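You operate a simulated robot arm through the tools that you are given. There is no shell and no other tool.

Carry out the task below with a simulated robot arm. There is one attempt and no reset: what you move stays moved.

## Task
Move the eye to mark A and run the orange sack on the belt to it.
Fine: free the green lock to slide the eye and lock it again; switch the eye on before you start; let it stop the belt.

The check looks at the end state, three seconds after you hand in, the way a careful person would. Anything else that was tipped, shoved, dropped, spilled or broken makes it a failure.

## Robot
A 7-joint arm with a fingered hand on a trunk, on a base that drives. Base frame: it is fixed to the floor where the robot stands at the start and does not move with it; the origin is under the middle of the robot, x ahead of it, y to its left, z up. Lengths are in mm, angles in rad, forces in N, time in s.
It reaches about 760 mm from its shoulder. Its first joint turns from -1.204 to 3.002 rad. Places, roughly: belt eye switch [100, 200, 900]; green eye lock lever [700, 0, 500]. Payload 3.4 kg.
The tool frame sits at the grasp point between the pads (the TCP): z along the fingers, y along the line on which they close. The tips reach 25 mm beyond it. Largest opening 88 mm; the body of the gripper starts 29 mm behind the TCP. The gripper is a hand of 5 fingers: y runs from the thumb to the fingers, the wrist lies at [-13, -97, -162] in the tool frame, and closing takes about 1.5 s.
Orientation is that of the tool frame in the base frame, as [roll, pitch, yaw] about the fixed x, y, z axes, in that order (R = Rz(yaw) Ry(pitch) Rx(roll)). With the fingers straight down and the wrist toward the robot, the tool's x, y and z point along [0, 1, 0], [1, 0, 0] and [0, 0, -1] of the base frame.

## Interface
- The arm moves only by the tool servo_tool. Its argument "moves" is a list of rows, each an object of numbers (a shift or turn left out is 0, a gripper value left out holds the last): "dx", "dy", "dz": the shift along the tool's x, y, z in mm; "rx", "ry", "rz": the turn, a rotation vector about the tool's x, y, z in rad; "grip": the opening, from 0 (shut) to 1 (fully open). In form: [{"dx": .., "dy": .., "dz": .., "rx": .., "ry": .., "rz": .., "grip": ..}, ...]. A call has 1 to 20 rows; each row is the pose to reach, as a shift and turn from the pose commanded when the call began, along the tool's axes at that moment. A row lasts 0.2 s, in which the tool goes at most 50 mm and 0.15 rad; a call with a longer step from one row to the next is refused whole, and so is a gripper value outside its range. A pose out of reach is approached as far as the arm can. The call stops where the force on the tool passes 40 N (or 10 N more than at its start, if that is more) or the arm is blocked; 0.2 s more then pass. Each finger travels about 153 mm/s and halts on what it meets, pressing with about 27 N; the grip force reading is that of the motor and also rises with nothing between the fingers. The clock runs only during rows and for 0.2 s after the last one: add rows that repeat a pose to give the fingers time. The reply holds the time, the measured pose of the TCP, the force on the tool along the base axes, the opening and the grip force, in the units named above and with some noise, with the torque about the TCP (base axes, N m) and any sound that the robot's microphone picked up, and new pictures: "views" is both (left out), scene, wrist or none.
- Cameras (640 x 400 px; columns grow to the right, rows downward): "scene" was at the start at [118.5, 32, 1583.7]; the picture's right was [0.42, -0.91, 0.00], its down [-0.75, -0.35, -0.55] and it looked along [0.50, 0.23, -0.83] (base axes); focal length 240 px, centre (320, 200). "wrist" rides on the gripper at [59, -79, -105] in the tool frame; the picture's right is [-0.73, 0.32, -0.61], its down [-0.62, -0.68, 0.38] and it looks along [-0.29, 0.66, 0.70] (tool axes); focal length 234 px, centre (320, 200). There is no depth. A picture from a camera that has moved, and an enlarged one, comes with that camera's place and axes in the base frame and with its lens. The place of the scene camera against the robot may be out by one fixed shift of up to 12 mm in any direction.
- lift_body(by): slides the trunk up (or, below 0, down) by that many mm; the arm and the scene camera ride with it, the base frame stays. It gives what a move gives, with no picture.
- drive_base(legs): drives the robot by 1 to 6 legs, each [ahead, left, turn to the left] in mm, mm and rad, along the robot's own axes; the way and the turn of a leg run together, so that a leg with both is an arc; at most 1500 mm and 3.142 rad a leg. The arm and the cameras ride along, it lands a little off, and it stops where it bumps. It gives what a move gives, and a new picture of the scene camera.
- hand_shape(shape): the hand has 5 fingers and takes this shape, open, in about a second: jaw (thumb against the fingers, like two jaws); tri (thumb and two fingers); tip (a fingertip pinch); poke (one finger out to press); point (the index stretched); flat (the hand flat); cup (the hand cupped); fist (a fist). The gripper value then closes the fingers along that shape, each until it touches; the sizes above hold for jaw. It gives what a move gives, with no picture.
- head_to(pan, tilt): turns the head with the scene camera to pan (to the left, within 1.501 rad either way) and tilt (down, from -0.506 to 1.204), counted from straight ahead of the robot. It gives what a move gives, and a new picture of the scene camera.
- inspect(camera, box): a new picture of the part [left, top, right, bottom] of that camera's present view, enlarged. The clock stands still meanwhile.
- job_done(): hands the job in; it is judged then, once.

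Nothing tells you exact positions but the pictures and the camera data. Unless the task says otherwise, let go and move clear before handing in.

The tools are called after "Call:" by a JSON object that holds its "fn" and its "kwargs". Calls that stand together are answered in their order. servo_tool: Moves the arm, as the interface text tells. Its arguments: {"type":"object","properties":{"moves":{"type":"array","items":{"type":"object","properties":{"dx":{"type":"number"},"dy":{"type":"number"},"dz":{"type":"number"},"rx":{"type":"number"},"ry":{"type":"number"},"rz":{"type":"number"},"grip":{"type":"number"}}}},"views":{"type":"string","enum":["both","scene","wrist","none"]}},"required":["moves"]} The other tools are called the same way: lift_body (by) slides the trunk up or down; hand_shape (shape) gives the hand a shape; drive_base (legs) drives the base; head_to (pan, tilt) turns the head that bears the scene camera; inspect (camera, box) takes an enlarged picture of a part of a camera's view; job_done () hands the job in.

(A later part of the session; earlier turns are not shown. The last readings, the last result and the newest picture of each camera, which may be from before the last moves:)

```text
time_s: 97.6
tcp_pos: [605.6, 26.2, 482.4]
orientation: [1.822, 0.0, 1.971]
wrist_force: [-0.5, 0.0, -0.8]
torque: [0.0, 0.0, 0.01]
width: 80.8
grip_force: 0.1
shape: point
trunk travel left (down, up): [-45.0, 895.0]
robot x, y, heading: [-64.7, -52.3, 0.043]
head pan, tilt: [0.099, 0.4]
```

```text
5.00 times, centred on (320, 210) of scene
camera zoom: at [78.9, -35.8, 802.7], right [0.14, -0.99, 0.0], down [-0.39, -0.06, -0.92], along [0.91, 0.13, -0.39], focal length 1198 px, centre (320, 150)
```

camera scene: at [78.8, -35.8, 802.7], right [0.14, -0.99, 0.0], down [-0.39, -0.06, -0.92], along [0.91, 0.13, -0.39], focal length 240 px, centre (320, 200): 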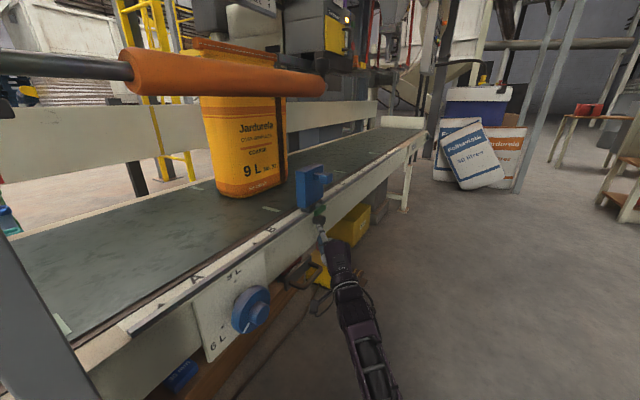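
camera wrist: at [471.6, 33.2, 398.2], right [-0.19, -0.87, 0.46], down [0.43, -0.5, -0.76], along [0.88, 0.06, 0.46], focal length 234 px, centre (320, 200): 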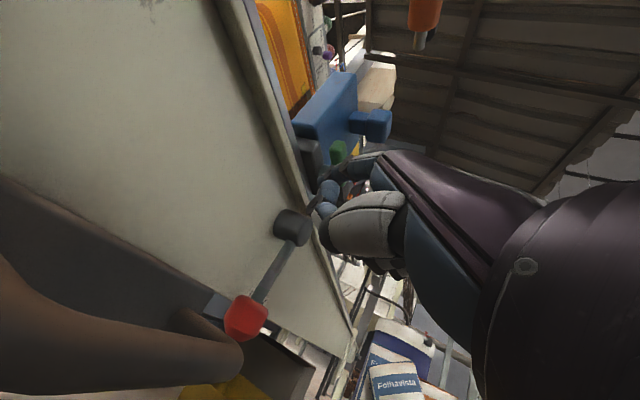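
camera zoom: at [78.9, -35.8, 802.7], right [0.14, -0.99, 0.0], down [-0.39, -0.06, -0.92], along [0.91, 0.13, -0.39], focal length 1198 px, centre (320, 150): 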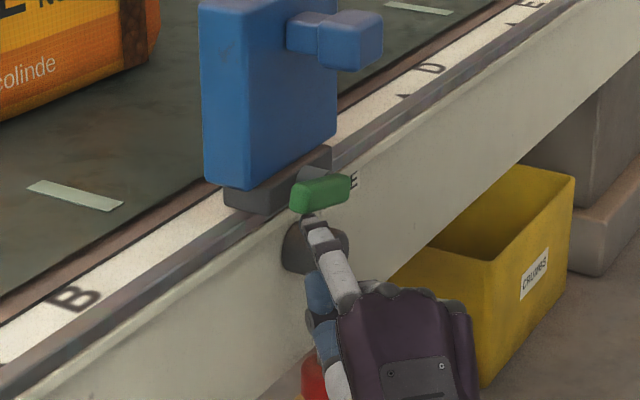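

The handle is turning upward with almost no force, so up is the release direction. I'll follow the arc further.

Call:
{"fn": "servo_tool", "kwargs": {"moves": [{"dx": 0, "dy": 5.8, "dz": -1.5}, {"dx": 0.7, "dy": 11.4, "dz": -3.7}, {"dx": 0.7, "dy": 17.3, "dz": -5.2}, {"dx": -0.7, "dy": 23.4, "dz": -5.3}], "views": "none"}}

Call:
{"fn": "inspect", "kwargs": {"camera": "scene", "box": [260, 170, 380, 250]}}

Call:
{"fn": "inspect", "kwargs": {"camera": "wrist", "box": [200, 60, 400, 260]}}

```text
time_s: 98.6
tcp_pos: [607.2, 25.9, 507.2]
orientation: [1.82, 0.0, 1.967]
wrist_force: [-0.5, -0.7, -0.2]
torque: [0.01, -0.02, 0.02]
width: 80.7
grip_force: 0.0
shape: point
trunk travel left (down, up): [-45.0, 895.0]
robot x, y, heading: [-66.9, -52.9, 0.046]
head pan, tilt: [0.099, 0.4]
```

```text
5.00 times, centred on (320, 210) of scene
camera zoom: at [78.8, -35.8, 802.7], right [0.14, -0.99, 0.0], down [-0.39, -0.06, -0.92], along [0.91, 0.13, -0.39], focal length 1198 px, centre (320, 150)
```

zoom: 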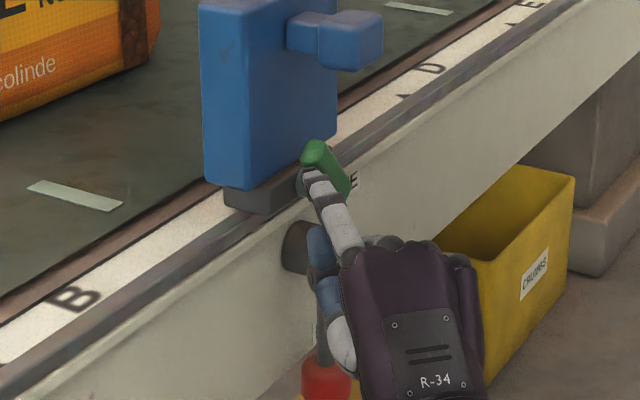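

```text
2.00 times, centred on (300, 160) of wrist
camera zoom: at [471.6, 32.9, 457.7], right [-0.19, -0.87, 0.46], down [0.43, -0.5, -0.76], along [0.88, 0.06, 0.46], focal length 468 px, centre (360, 280)
```

zoom: 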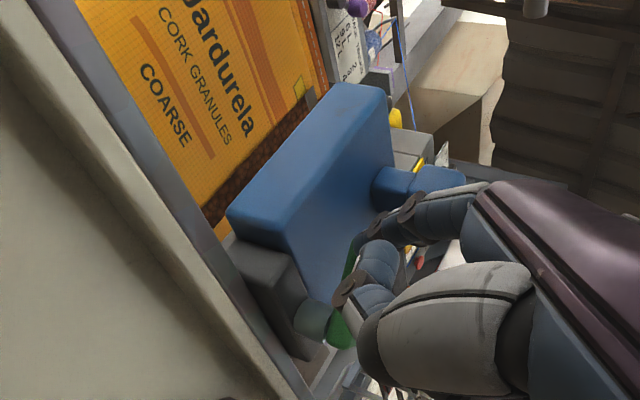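

The handle is about 60° up with little resistance. I'll carry it on toward its upper stop.

Call:
{"fn": "servo_tool", "kwargs": {"moves": [{"dx": -2.1, "dy": 4.4, "dz": 1.1}, {"dx": -4.2, "dy": 7.9, "dz": 2.4}, {"dx": -7, "dy": 10.5, "dz": 4.7}, {"dx": -9.8, "dy": 11.2, "dz": 7.5}], "views": "none"}}

Call:
{"fn": "inspect", "kwargs": {"camera": "scene", "box": [260, 170, 380, 250]}}

Call:
{"fn": "inspect", "kwargs": {"camera": "wrist", "box": [200, 60, 400, 260]}}

```text
time_s: 99.6
tcp_pos: [620.3, 20.1, 515.9]
orientation: [1.822, 0.0, 1.97]
wrist_force: [-0.1, 0.7, 0.3]
torque: [-0.01, 0.0, 0.02]
width: 80.6
grip_force: 0.0
shape: point
trunk travel left (down, up): [-45.0, 895.0]
robot x, y, heading: [-69.5, -54.0, 0.045]
head pan, tilt: [0.099, 0.4]
```

```text
5.00 times, centred on (320, 210) of scene
camera zoom: at [78.8, -35.8, 802.7], right [0.14, -0.99, 0.0], down [-0.39, -0.06, -0.92], along [0.91, 0.13, -0.39], focal length 1198 px, centre (320, 150)
```

zoom: 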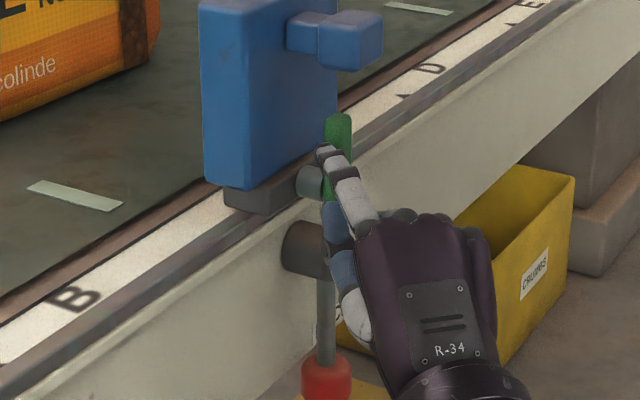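

```text
2.00 times, centred on (300, 160) of wrist
camera zoom: at [484.5, 27.5, 466.1], right [-0.19, -0.87, 0.46], down [0.43, -0.5, -0.76], along [0.88, 0.06, 0.46], focal length 468 px, centre (360, 280)
```

zoom: 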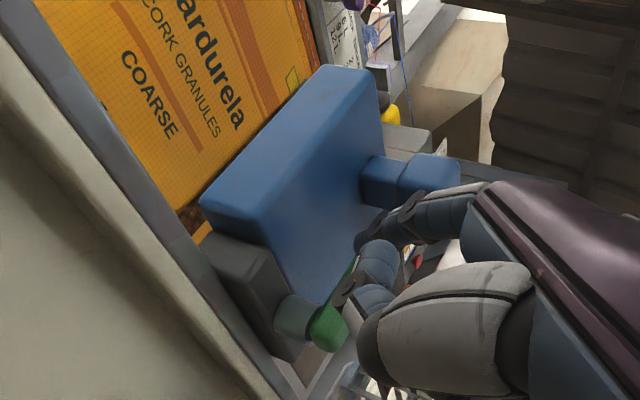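

The handle is about vertical now. I'll nudge slightly further to see whether there's a stop.

Call:
{"fn": "servo_tool", "kwargs": {"moves": [{"dx": -2.1, "dy": 0.5, "dz": 2.1}, {"dx": -4.2, "dy": 1.1, "dz": 4.1}, {"dx": -5.6, "dy": 1.4, "dz": 5.5}], "views": "none"}}

Call:
{"fn": "inspect", "kwargs": {"camera": "scene", "box": [260, 170, 380, 250]}}

```text
time_s: 100.4
tcp_pos: [627.0, 17.2, 516.6]
orientation: [1.821, 0.0, 1.972]
wrist_force: [-0.6, -0.7, 0.0]
torque: [0.0, 0.01, -0.02]
width: 80.3
grip_force: 0.1
shape: point
trunk travel left (down, up): [-45.0, 895.0]
robot x, y, heading: [-69.7, -57.1, 0.041]
head pan, tilt: [0.099, 0.4]
```

```text
5.00 times, centred on (320, 210) of scene
camera zoom: at [78.8, -35.8, 802.7], right [0.14, -0.99, 0.0], down [-0.39, -0.06, -0.92], along [0.91, 0.13, -0.39], focal length 1198 px, centre (320, 150)
```

zoom: 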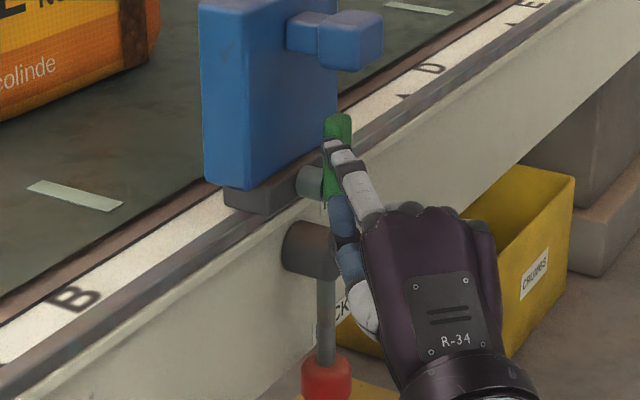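

The handle stopped at vertical, so the lock is free. Next I'll back the finger out and reposition to the right, so I can hook the index behind the right side of the eye's knob and draw the eye left toward A.

Call:
{"fn": "drive_base", "kwargs": {"legs": [[-94, -35, 0], [252, -366, 0], [0, 0, 0.505]]}}

Call:
{"fn": "head_to", "kwargs": {"pan": 0.15, "tilt": 0.4}}

Call:
{"fn": "inspect", "kwargs": {"camera": "scene", "box": [240, 140, 400, 240]}}

```text
time_s: 105.2
tcp_pos: [677.6, -32.9, 517.0]
orientation: [1.822, 0.0, 2.483]
wrist_force: [-0.3, 0.7, -0.3]
torque: [-0.01, -0.01, -0.01]
width: 80.5
grip_force: 0.1
shape: point
trunk travel left (down, up): [-45.0, 895.0]
robot x, y, heading: [109.4, -436.8, 0.556]
head pan, tilt: [0.099, 0.4]
camera scene: at [227.8, -349.6, 802.7], right [0.61, -0.79, 0.0], down [-0.31, -0.24, -0.92], along [0.73, 0.56, -0.39], focal length 240 px, centre (320, 200)
```

scene: 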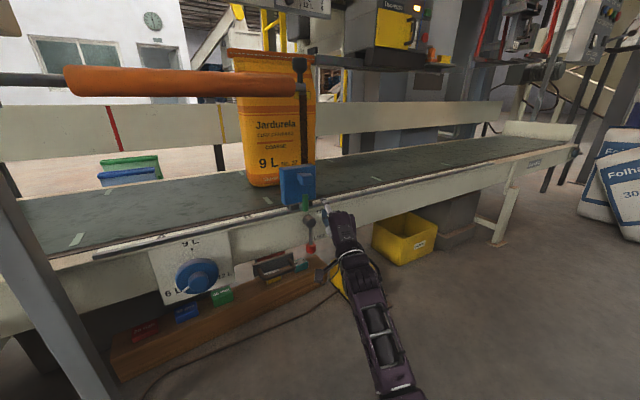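

```text
time_s: 105.9
tcp_pos: [676.4, -32.6, 516.2]
orientation: [1.821, 0.0, 2.483]
wrist_force: [0.8, -0.6, -0.4]
torque: [0.02, -0.01, 0.02]
width: 80.5
grip_force: 0.0
shape: point
trunk travel left (down, up): [-45.0, 895.0]
robot x, y, heading: [108.2, -437.5, 0.565]
head pan, tilt: [0.15, 0.4]
camera scene: at [224.8, -346.0, 802.7], right [0.65, -0.76, 0.0], down [-0.3, -0.25, -0.92], along [0.7, 0.6, -0.39], focal length 240 px, centre (320, 200)
```

scene: 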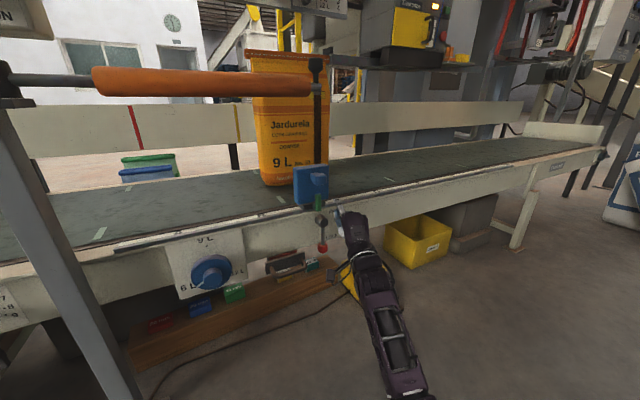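

```text
4.00 times, centred on (320, 190) of scene
camera zoom: at [224.8, -346.0, 802.7], right [0.65, -0.76, 0.0], down [-0.3, -0.25, -0.92], along [0.7, 0.6, -0.39], focal length 959 px, centre (320, 240)
```

zoom: 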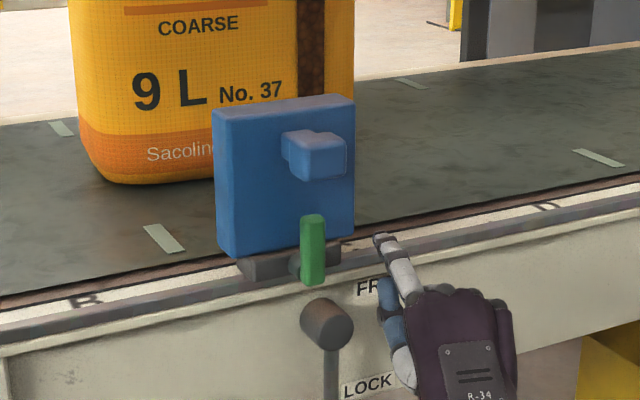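

The green handle stands vertical. Now I'll raise the finger to knob height, bring it in to the right of the knob, and check.

Call:
{"fn": "servo_tool", "kwargs": {"moves": [{"dy": 23.2, "dz": -6}, {"dy": 46.5, "dz": -11.9}, {"dx": 3.3, "dy": 49.4, "dz": -0.7}, {"dx": 6.9, "dy": 52.5, "dz": 11.4}], "views": "both"}}

Call:
{"fn": "inspect", "kwargs": {"camera": "scene", "box": [240, 140, 400, 240]}}

Call:
{"fn": "inspect", "kwargs": {"camera": "wrist", "box": [200, 80, 400, 280]}}

```text
time_s: 106.9
tcp_pos: [686.8, -9.1, 563.6]
orientation: [1.822, 0.0, 2.483]
wrist_force: [-0.5, 0.2, -0.8]
torque: [0.02, 0.02, 0.01]
width: 80.7
grip_force: 0.1
shape: point
trunk travel left (down, up): [-45.0, 895.0]
robot x, y, heading: [104.7, -434.2, 0.559]
head pan, tilt: [0.15, 0.4]
camera scene: at [224.8, -346.0, 802.7], right [0.65, -0.76, 0.0], down [-0.3, -0.25, -0.92], along [0.7, 0.6, -0.39], focal length 240 px, centre (320, 200)
camera wrist: at [567.3, -68.1, 514.0], right [0.26, -0.85, 0.46], down [0.62, -0.22, -0.76], along [0.74, 0.48, 0.46], focal length 234 px, centre (320, 200)
```

scene: 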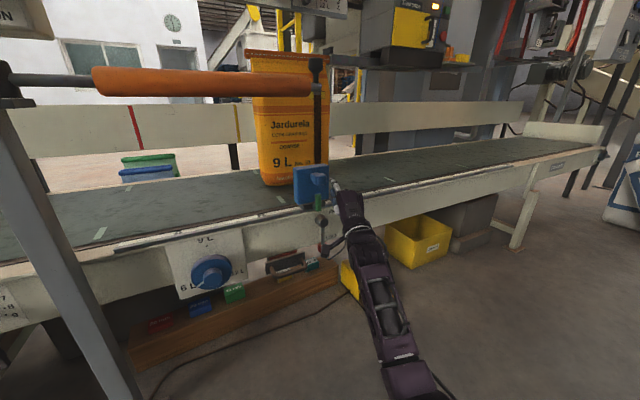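
wrist: 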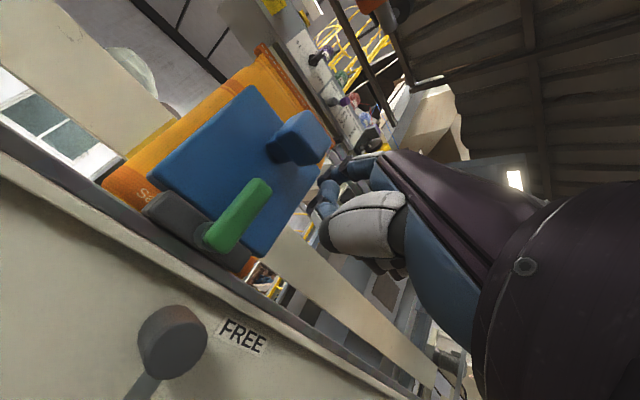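

```text
4.00 times, centred on (320, 190) of scene
camera zoom: at [224.8, -346.0, 802.7], right [0.65, -0.76, 0.0], down [-0.3, -0.25, -0.92], along [0.7, 0.6, -0.39], focal length 959 px, centre (320, 240)
```

zoom: 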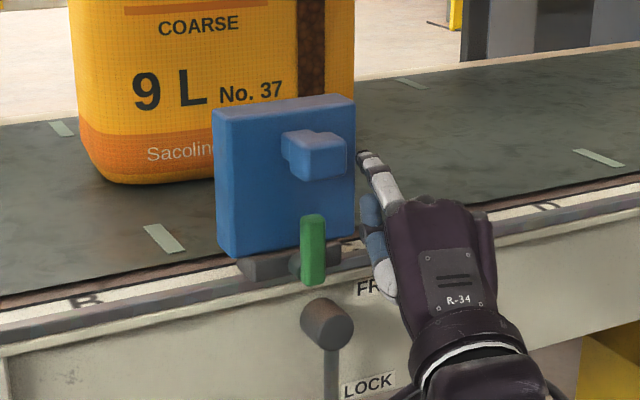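

```text
2.00 times, centred on (300, 180) of wrist
camera zoom: at [567.3, -68.1, 514.0], right [0.26, -0.85, 0.46], down [0.62, -0.22, -0.76], along [0.74, 0.48, 0.46], focal length 468 px, centre (360, 240)
```

zoom: 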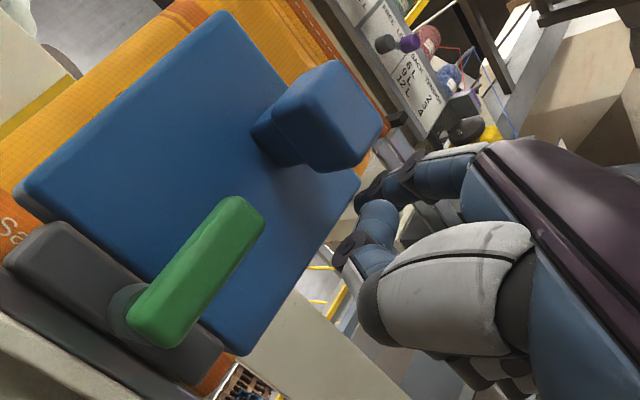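

The finger is beside the knob's right face at the right height. I'll draw left slowly to make contact and test whether the eye slides.

Call:
{"fn": "servo_tool", "kwargs": {"moves": [{"dx": 5.8, "dy": -0.4, "dz": -1.6}, {"dx": 11.5, "dy": -0.8, "dz": -3.2}, {"dx": 17.3, "dy": -1.2, "dz": -4.8}, {"dx": 23.1, "dy": -1.6, "dz": -6.4}, {"dx": 28.8, "dy": -2, "dz": -8}], "views": "wrist"}}

Call:
{"fn": "inspect", "kwargs": {"camera": "scene", "box": [240, 140, 400, 240]}}

```text
time_s: 108.1
tcp_pos: [659.5, 1.9, 566.0]
orientation: [1.822, 0.0, 2.483]
wrist_force: [1.4, -1.1, 0.3]
torque: [0.04, 0.09, -0.04]
width: 80.8
grip_force: 0.0
shape: point
trunk travel left (down, up): [-45.0, 895.0]
robot x, y, heading: [111.0, -433.8, 0.56]
head pan, tilt: [0.15, 0.4]
camera wrist: at [538.9, -57.0, 514.8], right [0.26, -0.85, 0.46], down [0.62, -0.22, -0.76], along [0.74, 0.48, 0.46], focal length 234 px, centre (320, 200)
```

wrist: 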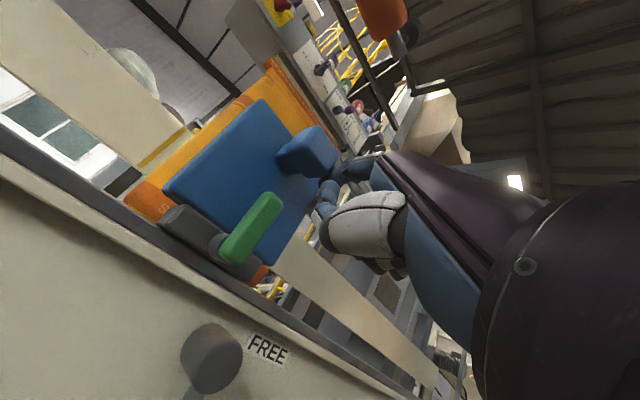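

```text
4.00 times, centred on (320, 190) of scene
camera zoom: at [225.0, -346.1, 802.7], right [0.65, -0.76, 0.0], down [-0.3, -0.25, -0.92], along [0.7, 0.6, -0.39], focal length 959 px, centre (320, 240)
```

zoom: 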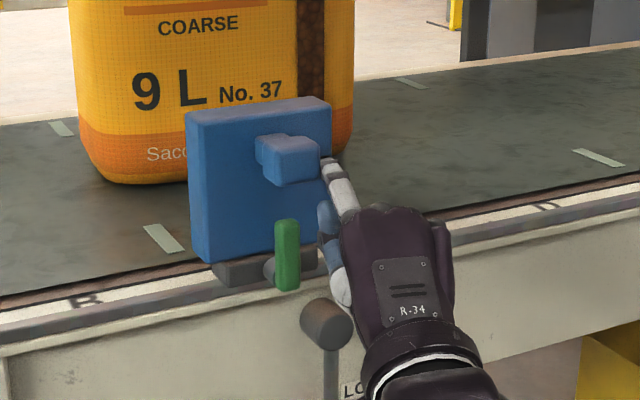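

The eye slides freely with under 2 N. I'll now move the base along the belt direction so the hooked finger carries the eye toward A, in stages with checks.

Call:
{"fn": "drive_base", "kwargs": {"legs": [[-65, 89, 0]]}}

Call:
{"fn": "inspect", "kwargs": {"camera": "scene", "box": [240, 140, 400, 240]}}

```text
time_s: 109.3
tcp_pos: [557.4, 43.6, 566.2]
orientation: [1.821, 0.0, 2.482]
wrist_force: [0.5, 0.0, -0.5]
torque: [0.0, 0.0, 0.02]
width: 80.3
grip_force: 0.1
shape: point
trunk travel left (down, up): [-45.0, 895.0]
robot x, y, heading: [4.1, -398.2, 0.558]
head pan, tilt: [0.15, 0.4]
camera scene: at [123.2, -305.2, 802.7], right [0.65, -0.76, 0.0], down [-0.3, -0.25, -0.92], along [0.7, 0.6, -0.39], focal length 240 px, centre (320, 200)
```

scene: 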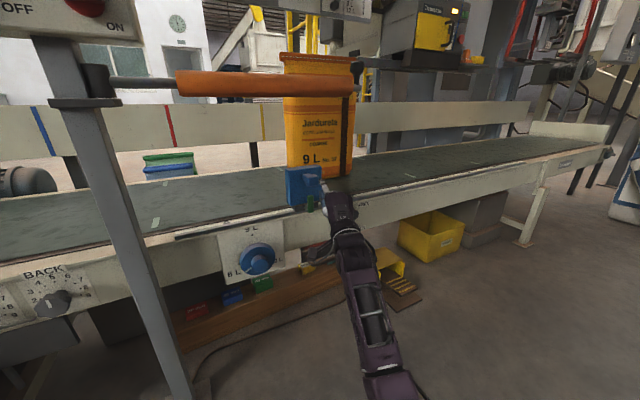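

```text
4.00 times, centred on (320, 190) of scene
camera zoom: at [123.2, -305.2, 802.7], right [0.65, -0.76, 0.0], down [-0.3, -0.25, -0.92], along [0.7, 0.6, -0.39], focal length 959 px, centre (320, 240)
```

zoom: 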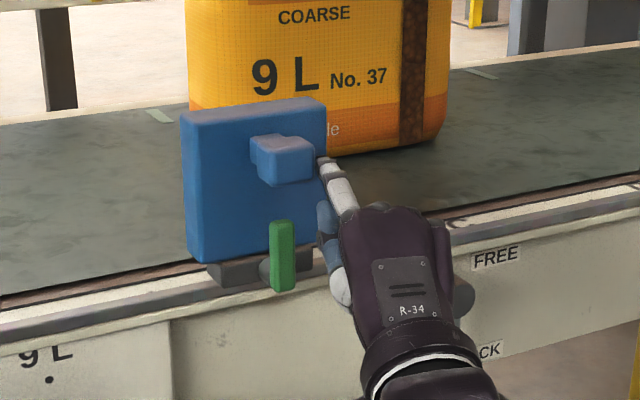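

That moved the eye exactly as planned; I put it about 270 mm from A. Two more stages.

Call:
{"fn": "drive_base", "kwargs": {"legs": [[-65, 89, 0]]}}

Call:
{"fn": "inspect", "kwargs": {"camera": "scene", "box": [240, 140, 400, 240]}}

```text
time_s: 110.5
tcp_pos: [453.5, 85.7, 565.8]
orientation: [1.82, 0.0, 2.484]
wrist_force: [0.7, 0.0, -0.3]
torque: [0.0, 0.01, -0.01]
width: 80.3
grip_force: 0.0
shape: point
trunk travel left (down, up): [-45.0, 895.0]
robot x, y, heading: [-98.4, -352.7, 0.56]
head pan, tilt: [0.15, 0.4]
camera scene: at [19.6, -263.5, 802.7], right [0.65, -0.76, 0.0], down [-0.3, -0.25, -0.92], along [0.7, 0.6, -0.39], focal length 240 px, centre (320, 200)
```

scene: 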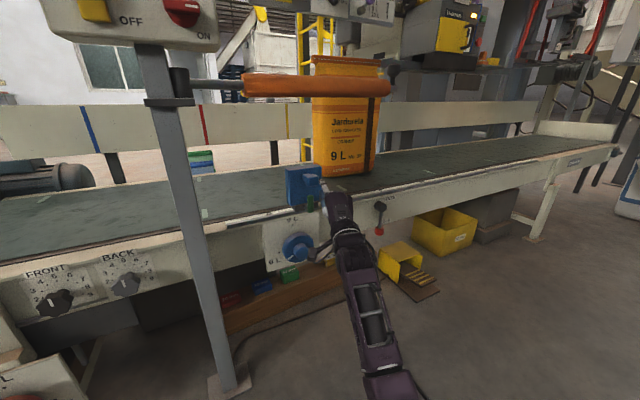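

```text
4.00 times, centred on (320, 190) of scene
camera zoom: at [19.6, -263.5, 802.7], right [0.65, -0.76, 0.0], down [-0.3, -0.25, -0.92], along [0.7, 0.6, -0.39], focal length 959 px, centre (320, 240)
```

zoom: 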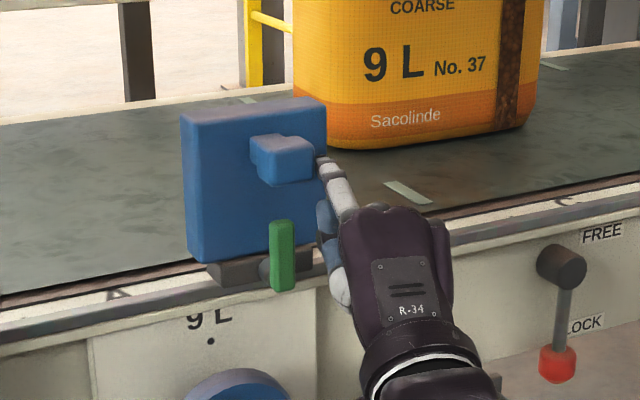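

The finger holds the knob well and clears the blue wheel. One more stage, then fine positioning with the arm.

Call:
{"fn": "drive_base", "kwargs": {"legs": [[-65, 89, 0]]}}

Call:
{"fn": "inspect", "kwargs": {"camera": "scene", "box": [230, 140, 390, 240]}}

```text
time_s: 111.7
tcp_pos: [350.0, 127.0, 565.1]
orientation: [1.821, 0.001, 2.484]
wrist_force: [0.3, -0.3, -0.2]
torque: [-0.03, -0.03, -0.02]
width: 80.8
grip_force: 0.0
shape: point
trunk travel left (down, up): [-45.0, 895.0]
robot x, y, heading: [-196.8, -312.8, 0.562]
head pan, tilt: [0.15, 0.4]
camera scene: at [-83.2, -222.5, 802.7], right [0.65, -0.76, 0.0], down [-0.3, -0.25, -0.92], along [0.7, 0.6, -0.39], focal length 240 px, centre (320, 200)
```

scene: 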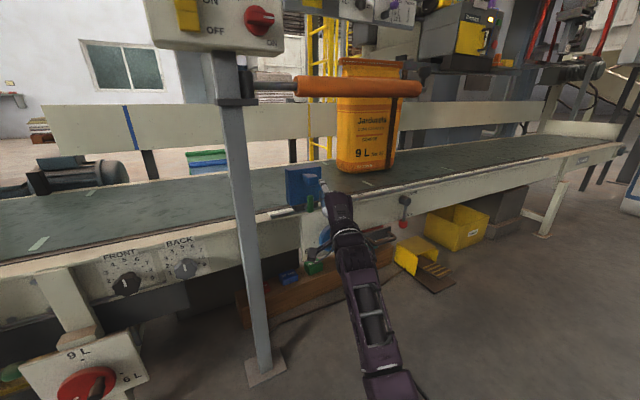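

```text
4.00 times, centred on (310, 190) of scene
camera zoom: at [-83.2, -222.5, 802.7], right [0.65, -0.76, 0.0], down [-0.3, -0.25, -0.92], along [0.7, 0.6, -0.39], focal length 959 px, centre (360, 240)
```

zoom: 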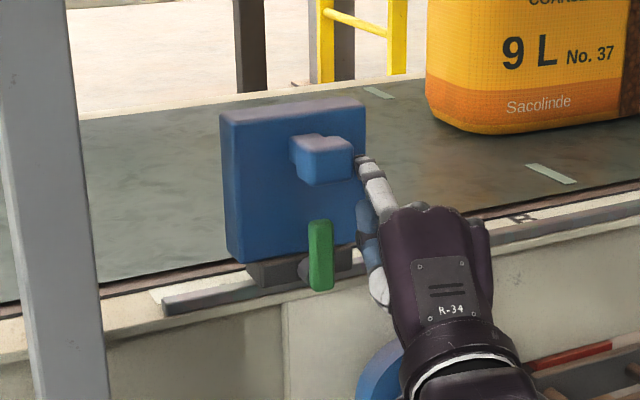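

The eye is about 50 mm from A now. I'll pull the last part slowly with the arm, stopping short to measure.

Call:
{"fn": "servo_tool", "kwargs": {"moves": [{"dx": 4.8, "dy": -0.3, "dz": -1.3}, {"dx": 9.6, "dy": -0.7, "dz": -2.7}, {"dx": 14.4, "dy": -1, "dz": -4}, {"dx": 19.2, "dy": -1.4, "dz": -5.3}, {"dx": 24, "dy": -1.7, "dz": -6.6}, {"dx": 28.8, "dy": -2, "dz": -8}, {"dx": 33.7, "dy": -2.4, "dz": -9.3}], "views": "none"}}

Call:
{"fn": "head_to", "kwargs": {"pan": 0.2, "tilt": 0.4}}

Call:
{"fn": "inspect", "kwargs": {"camera": "scene", "box": [260, 160, 380, 240]}}

```text
time_s: 113.3
tcp_pos: [315.8, 139.4, 565.8]
orientation: [1.821, 0.0, 2.486]
wrist_force: [3.3, 0.2, 0.4]
torque: [0.05, 0.14, -0.05]
width: 80.5
grip_force: 0.1
shape: point
trunk travel left (down, up): [-45.0, 895.0]
robot x, y, heading: [-200.3, -310.4, 0.556]
head pan, tilt: [0.15, 0.4]
```

```text
time_s: 113.9
tcp_pos: [317.4, 139.6, 564.6]
orientation: [1.82, 0.0, 2.485]
wrist_force: [2.1, -1.3, 0.5]
torque: [0.05, 0.09, -0.07]
width: 80.7
grip_force: 0.0
shape: point
trunk travel left (down, up): [-45.0, 895.0]
robot x, y, heading: [-200.6, -314.3, 0.56]
head pan, tilt: [0.201, 0.4]
camera scene: at [-86.2, -219.0, 802.7], right [0.69, -0.72, 0.0], down [-0.28, -0.27, -0.92], along [0.67, 0.64, -0.39], focal length 240 px, centre (320, 200)
```

scene: 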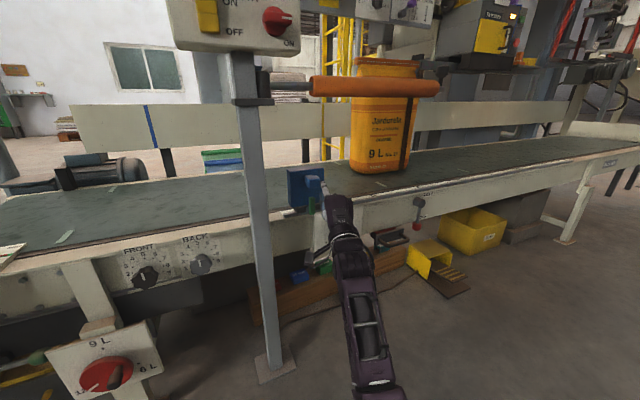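

```text
5.00 times, centred on (320, 200) of scene
camera zoom: at [-86.2, -219.0, 802.7], right [0.69, -0.72, 0.0], down [-0.28, -0.27, -0.92], along [0.67, 0.64, -0.39], focal length 1198 px, centre (320, 200)
```

zoom: 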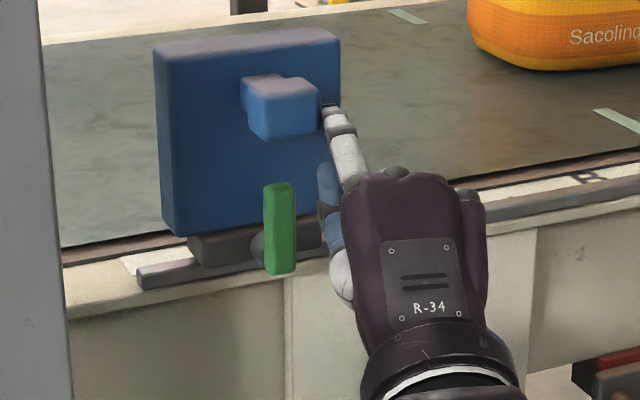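

The eye should be about 10–15 mm short of A. I'll step the base back along the belt to release the knob and get a square view of the scale to measure.

Call:
{"fn": "drive_base", "kwargs": {"legs": [[100, -137, 0]]}}

Call:
{"fn": "head_to", "kwargs": {"pan": 0.6, "tilt": 0.5}}

Call:
{"fn": "inspect", "kwargs": {"camera": "scene", "box": [240, 140, 440, 265]}}

```text
time_s: 115.4
tcp_pos: [474.7, 75.7, 565.6]
orientation: [1.821, 0.0, 2.487]
wrist_force: [-1.1, -0.2, -0.3]
torque: [-0.01, -0.02, 0.0]
width: 80.6
grip_force: 0.1
shape: point
trunk travel left (down, up): [-45.0, 895.0]
robot x, y, heading: [-39.8, -375.2, 0.561]
head pan, tilt: [0.201, 0.4]
camera scene: at [71.9, -283.0, 802.7], right [0.69, -0.72, 0.0], down [-0.28, -0.27, -0.92], along [0.67, 0.64, -0.39], focal length 240 px, centre (320, 200)
```

scene: 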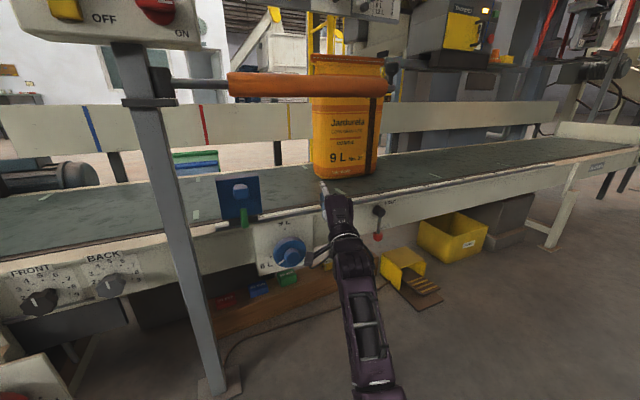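

```text
time_s: 116.2
tcp_pos: [475.2, 75.6, 565.5]
orientation: [1.82, 0.001, 2.485]
wrist_force: [-0.5, -1.0, 0.4]
torque: [0.01, 0.01, 0.01]
width: 80.6
grip_force: 0.0
shape: point
trunk travel left (down, up): [-45.0, 895.0]
robot x, y, heading: [-45.6, -373.6, 0.558]
head pan, tilt: [0.6, 0.499]
camera scene: at [41.2, -263.4, 793.6], right [0.92, -0.4, 0.0], down [-0.19, -0.44, -0.88], along [0.35, 0.8, -0.48], focal length 240 px, centre (320, 200)
```

scene: 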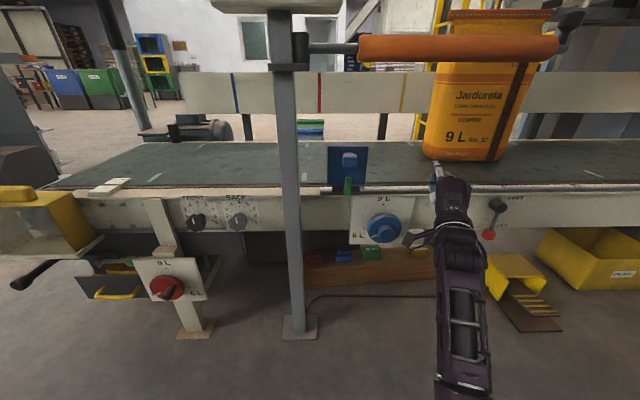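

```text
3.20 times, centred on (340, 202) of scene
camera zoom: at [41.2, -263.4, 793.6], right [0.92, -0.4, 0.0], down [-0.19, -0.44, -0.88], along [0.35, 0.8, -0.48], focal length 767 px, centre (256, 192)
```

zoom: 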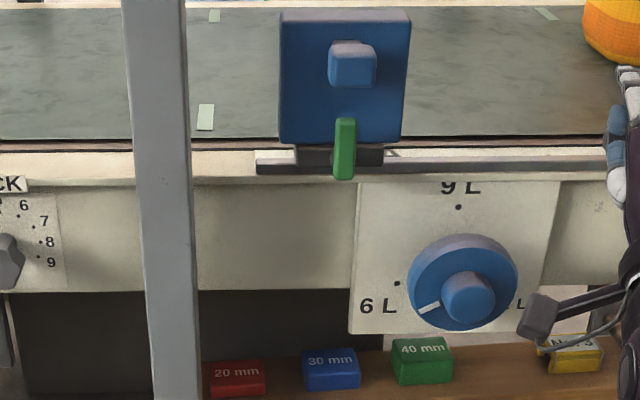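

Call:
{"fn": "inspect", "kwargs": {"camera": "scene", "box": [310, 165, 390, 215]}}

Call:
{"fn": "inspect", "kwargs": {"camera": "scene", "box": [310, 165, 470, 215]}}

```text
8.00 times, centred on (350, 190) of scene
camera zoom: at [41.2, -263.4, 793.6], right [0.92, -0.4, 0.0], down [-0.19, -0.44, -0.88], along [0.35, 0.8, -0.48], focal length 1918 px, centre (80, 280)
```

zoom: 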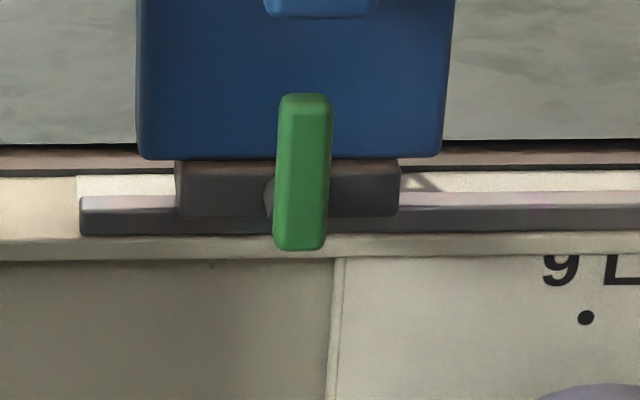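

```text
4.00 times, centred on (390, 190) of scene
camera zoom: at [41.2, -263.4, 793.6], right [0.92, -0.4, 0.0], down [-0.19, -0.44, -0.88], along [0.35, 0.8, -0.48], focal length 959 px, centre (40, 240)
```

zoom: 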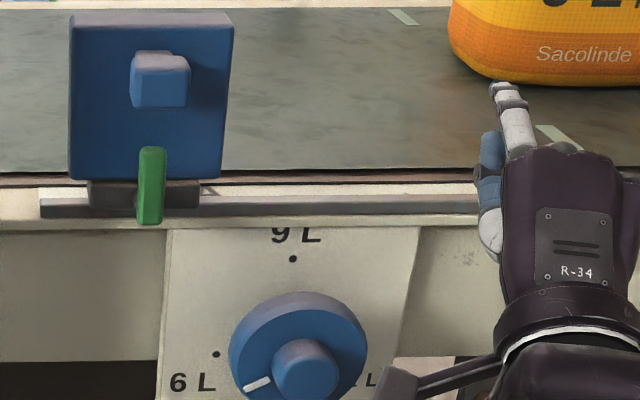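

The eye is roughly 15 mm right of A by the strip end, and letter A is just emerging beside it. I'll check the other marks in the same view to pin A's position down by extrapolation.

Call:
{"fn": "inspect", "kwargs": {"camera": "scene", "box": [380, 165, 480, 215]}}

Call:
{"fn": "inspect", "kwargs": {"camera": "scene", "box": [470, 165, 640, 215]}}

```text
6.40 times, centred on (430, 190) of scene
camera zoom: at [41.2, -263.4, 793.6], right [0.92, -0.4, 0.0], down [-0.19, -0.44, -0.88], along [0.35, 0.8, -0.48], focal length 1534 px, centre (-384, 264)
```

zoom: 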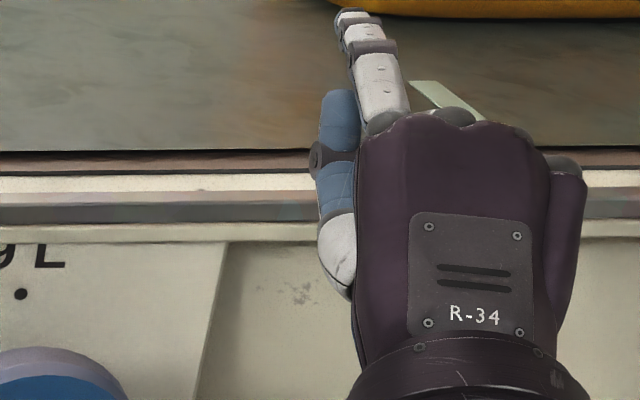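

```text
3.76 times, centred on (555, 190) of scene
camera zoom: at [41.2, -263.4, 793.6], right [0.92, -0.4, 0.0], down [-0.19, -0.44, -0.88], along [0.35, 0.8, -0.48], focal length 902 px, centre (-565, 238)
```

zoom: 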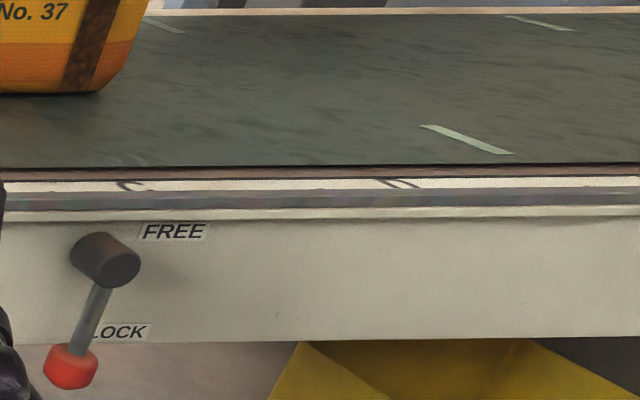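

The bar hides the marks from this low angle. I'll step back from the belt, raise the trunk, and look down at the scale.

Call:
{"fn": "drive_base", "kwargs": {"legs": [[-121, -88, 0]]}}

Call:
{"fn": "lift_body", "kwargs": {"by": 350}}

Call:
{"fn": "head_to", "kwargs": {"pan": 0.65, "tilt": 0.8}}

Call:
{"fn": "inspect", "kwargs": {"camera": "scene", "box": [240, 140, 440, 265]}}

```text
time_s: 117.6
tcp_pos: [419.7, -63.1, 565.8]
orientation: [1.82, 0.001, 2.484]
wrist_force: [1.5, 0.5, -0.9]
torque: [-0.02, 0.0, -0.01]
width: 80.7
grip_force: 0.1
shape: point
trunk travel left (down, up): [-45.0, 895.0]
robot x, y, heading: [-98.0, -515.9, 0.562]
head pan, tilt: [0.6, 0.499]
camera scene: at [-15.2, -401.1, 793.6], right [0.92, -0.4, 0.0], down [-0.19, -0.44, -0.88], along [0.35, 0.8, -0.48], focal length 240 px, centre (320, 200)
```

scene: 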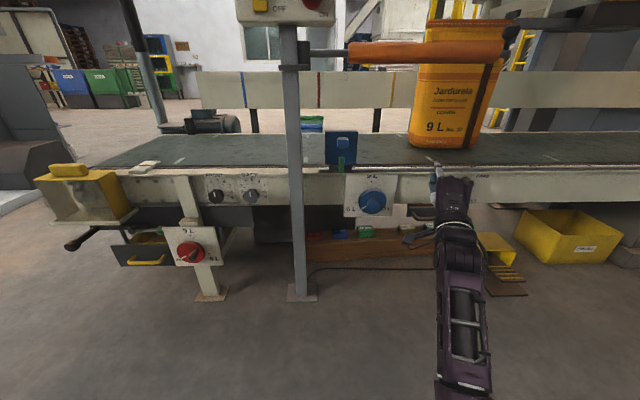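

```text
time_s: 121.0
tcp_pos: [418.6, -62.5, 916.0]
orientation: [1.821, 0.0, 2.485]
wrist_force: [0.1, 0.6, 0.0]
torque: [0.02, -0.03, -0.03]
width: 80.8
grip_force: 0.0
shape: point
trunk travel left (down, up): [-395.0, 545.0]
robot x, y, heading: [-100.8, -512.8, 0.561]
head pan, tilt: [0.6, 0.499]
```

```text
time_s: 121.8
tcp_pos: [418.5, -61.4, 915.1]
orientation: [1.82, 0.0, 2.486]
wrist_force: [0.2, -0.3, 1.0]
torque: [-0.02, 0.01, 0.04]
width: 80.4
grip_force: 0.1
shape: point
trunk travel left (down, up): [-395.0, 545.0]
robot x, y, heading: [-98.5, -519.2, 0.56]
head pan, tilt: [0.649, 0.799]
camera scene: at [-23.0, -409.1, 1117.7], right [0.94, -0.35, 0.0], down [-0.25, -0.67, -0.7], along [0.25, 0.65, -0.72], focal length 240 px, centre (320, 200)
```

scene: 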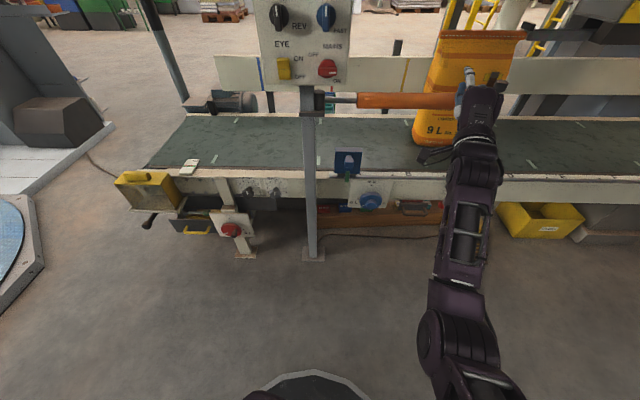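

```text
3.20 times, centred on (340, 202) of scene
camera zoom: at [-23.0, -409.1, 1117.7], right [0.94, -0.35, 0.0], down [-0.25, -0.67, -0.7], along [0.25, 0.65, -0.72], focal length 767 px, centre (256, 192)
```

zoom: 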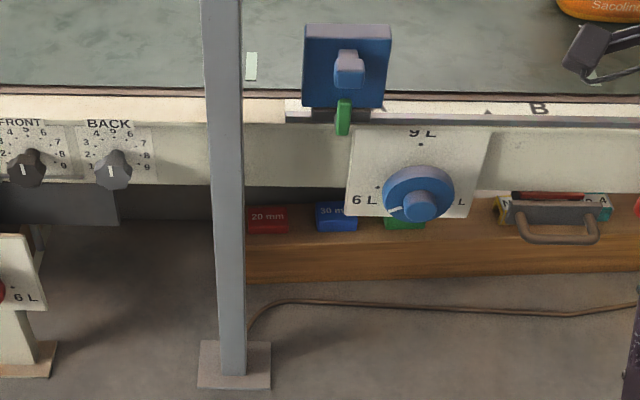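

Call:
{"fn": "inspect", "kwargs": {"camera": "scene", "box": [325, 145, 425, 195]}}

Call:
{"fn": "inspect", "kwargs": {"camera": "scene", "box": [325, 150, 585, 200]}}

```text
6.40 times, centred on (375, 170) of scene
camera zoom: at [-23.0, -409.1, 1117.7], right [0.94, -0.35, 0.0], down [-0.25, -0.67, -0.7], along [0.25, 0.65, -0.72], focal length 1534 px, centre (-32, 392)
```

zoom: 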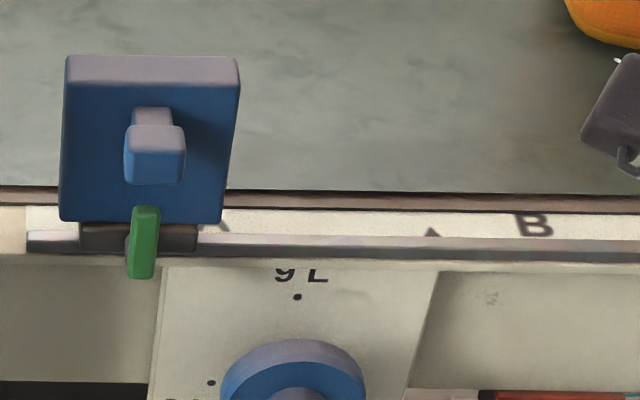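

```text
2.46 times, centred on (455, 175) of scene
camera zoom: at [-23.0, -409.1, 1117.7], right [0.94, -0.35, 0.0], down [-0.25, -0.67, -0.7], along [0.25, 0.65, -0.72], focal length 590 px, centre (-12, 262)
```

zoom: 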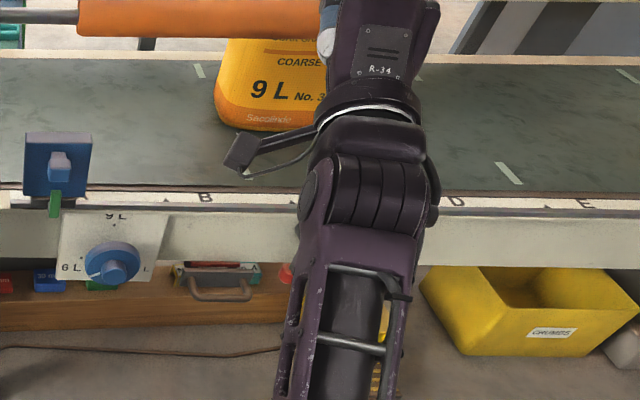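

From above, triangle A works out at about 16 mm left of the eye's centre, while the finger travel so far suggests about 12 mm. I'll go back to the hooked position and pull about 14.5 mm more.

Call:
{"fn": "lift_body", "kwargs": {"by": -350}}

Call:
{"fn": "drive_base", "kwargs": {"legs": [[121, 88, 0]]}}

Call:
{"fn": "drive_base", "kwargs": {"legs": [[-79, 107, 0]]}}

Call:
{"fn": "head_to", "kwargs": {"pan": 0.25, "tilt": 0.4}}

Call:
{"fn": "inspect", "kwargs": {"camera": "scene", "box": [260, 150, 380, 225]}}

```text
time_s: 125.2
tcp_pos: [418.7, -62.5, 565.5]
orientation: [1.821, 0.0, 2.485]
wrist_force: [-0.1, 0.2, 0.6]
torque: [-0.05, 0.03, 0.01]
width: 80.6
grip_force: 0.1
shape: point
trunk travel left (down, up): [-45.0, 895.0]
robot x, y, heading: [-100.4, -515.1, 0.558]
head pan, tilt: [0.649, 0.799]
```

```text
time_s: 126.6
tcp_pos: [475.9, 74.2, 567.3]
orientation: [1.821, 0.0, 2.48]
wrist_force: [-0.3, -1.0, 0.4]
torque: [0.02, 0.03, 0.01]
width: 80.6
grip_force: 0.2
shape: point
trunk travel left (down, up): [-45.0, 895.0]
robot x, y, heading: [-45.6, -375.8, 0.557]
head pan, tilt: [0.649, 0.799]
camera scene: at [32.0, -270.9, 767.6], right [0.93, -0.36, 0.0], down [-0.26, -0.67, -0.7], along [0.25, 0.65, -0.72], focal length 240 px, centre (320, 200)
```

scene: 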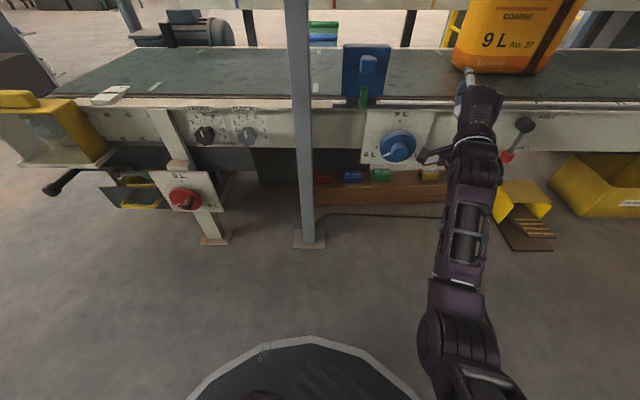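

```text
time_s: 127.9
tcp_pos: [352.9, 121.2, 566.0]
orientation: [1.82, 0.001, 2.477]
wrist_force: [-0.8, 0.2, 0.2]
torque: [0.0, 0.03, -0.03]
width: 80.8
grip_force: 0.1
shape: point
trunk travel left (down, up): [-45.0, 895.0]
robot x, y, heading: [-165.2, -328.5, 0.558]
head pan, tilt: [0.649, 0.799]
camera scene: at [-90.9, -222.8, 767.6], right [0.93, -0.36, 0.0], down [-0.26, -0.67, -0.7], along [0.25, 0.65, -0.72], focal length 240 px, centre (320, 200)
```

scene: 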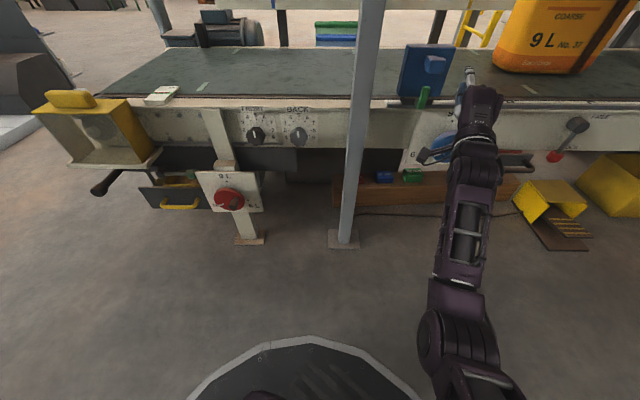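

```text
time_s: 128.8
tcp_pos: [353.4, 120.2, 563.5]
orientation: [1.82, 0.0, 2.48]
wrist_force: [0.8, -0.4, -0.5]
torque: [-0.04, 0.01, -0.01]
width: 80.5
grip_force: 0.1
shape: point
trunk travel left (down, up): [-45.0, 895.0]
robot x, y, heading: [-166.9, -327.8, 0.55]
head pan, tilt: [0.25, 0.4]
camera scene: at [-55.7, -231.4, 802.6], right [0.72, -0.69, 0.0], down [-0.27, -0.28, -0.92], along [0.64, 0.66, -0.39], focal length 240 px, centre (320, 200)
```

scene: 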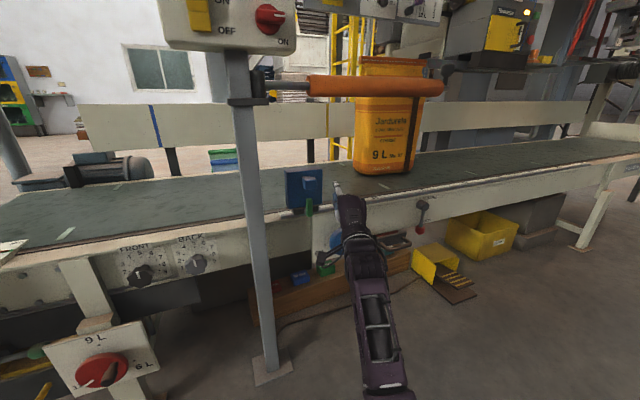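

```text
5.33 times, centred on (320, 188) of scene
camera zoom: at [-55.7, -231.4, 802.6], right [0.72, -0.69, 0.0], down [-0.27, -0.28, -0.92], along [0.64, 0.66, -0.39], focal length 1278 px, centre (320, 267)
```

zoom: 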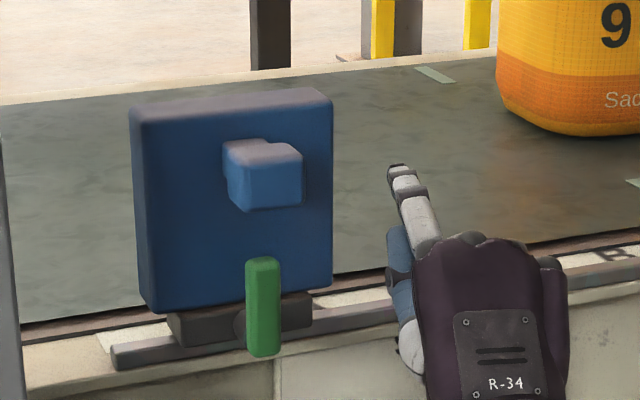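

The finger is back beside the knob. Now a slow pull to bring the eye the remaining distance.

Call:
{"fn": "servo_tool", "kwargs": {"moves": [{"dx": 9.9, "dy": -0.4, "dz": -1.7}, {"dx": 19.8, "dy": -0.9, "dz": -3.4}, {"dx": 29.9, "dy": -1.1, "dz": -4.2}, {"dx": 37.6, "dy": -1.6, "dz": -6.4}, {"dx": 41, "dy": -1.8, "dz": -7.2}, {"dx": 44.5, "dy": -2.1, "dz": -8.3}, {"dx": 48, "dy": -2.4, "dz": -9.2}, {"dx": 51, "dy": -2.6, "dz": -10}, {"dx": 54, "dy": -2.8, "dz": -10.9}], "views": "none"}}

Call:
{"fn": "inspect", "kwargs": {"camera": "scene", "box": [260, 150, 380, 225]}}

```text
time_s: 131.0
tcp_pos: [328.9, 129.3, 572.2]
orientation: [1.807, 0.04, 2.43]
wrist_force: [-0.6, 0.4, 0.4]
torque: [0.02, -0.01, -0.03]
width: 80.7
grip_force: 0.0
shape: point
trunk travel left (down, up): [-45.0, 895.0]
robot x, y, heading: [-169.5, -326.4, 0.554]
head pan, tilt: [0.25, 0.4]
stopped in row 9: the arm was blocked; the commanded pose is now the measured one
```

```text
5.33 times, centred on (320, 188) of scene
camera zoom: at [-55.6, -231.4, 802.7], right [0.72, -0.69, 0.0], down [-0.27, -0.28, -0.92], along [0.64, 0.66, -0.39], focal length 1278 px, centre (320, 267)
```

zoom: 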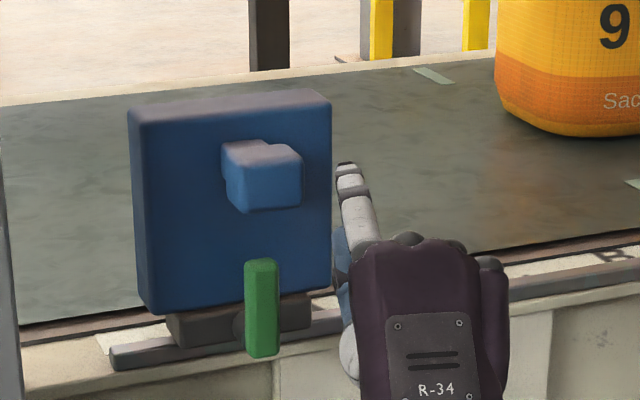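

The arm has run out of room on this side, so I'll make the last part with a small base move along the belt.

Call:
{"fn": "drive_base", "kwargs": {"legs": [[-16.5, 22.6, 0]]}}

Call:
{"fn": "inspect", "kwargs": {"camera": "scene", "box": [260, 150, 380, 225]}}

```text
time_s: 131.8
tcp_pos: [303.0, 139.3, 570.0]
orientation: [1.808, 0.038, 2.433]
wrist_force: [-0.1, -0.4, 0.3]
torque: [0.04, 0.04, -0.01]
width: 80.4
grip_force: 0.1
shape: point
trunk travel left (down, up): [-45.0, 895.0]
robot x, y, heading: [-191.4, -318.5, 0.549]
head pan, tilt: [0.25, 0.4]
camera scene: at [-81.4, -221.2, 802.7], right [0.72, -0.69, 0.0], down [-0.27, -0.28, -0.92], along [0.64, 0.66, -0.39], focal length 240 px, centre (320, 200)
```

scene: 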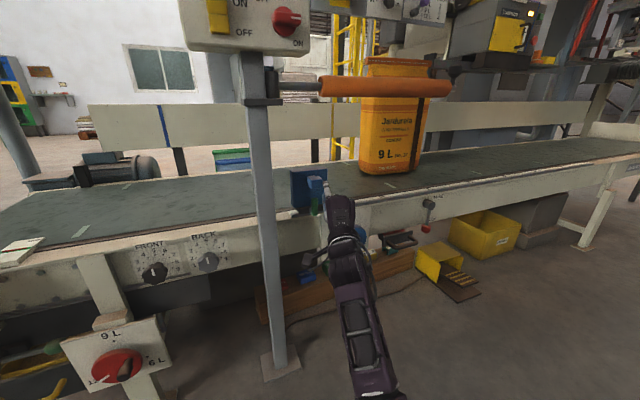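

```text
5.33 times, centred on (320, 188) of scene
camera zoom: at [-81.4, -221.2, 802.7], right [0.72, -0.69, 0.0], down [-0.27, -0.28, -0.92], along [0.64, 0.66, -0.39], focal length 1278 px, centre (320, 267)
```

zoom: 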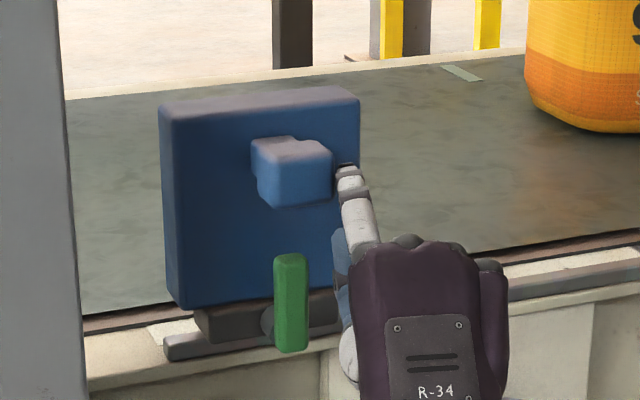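

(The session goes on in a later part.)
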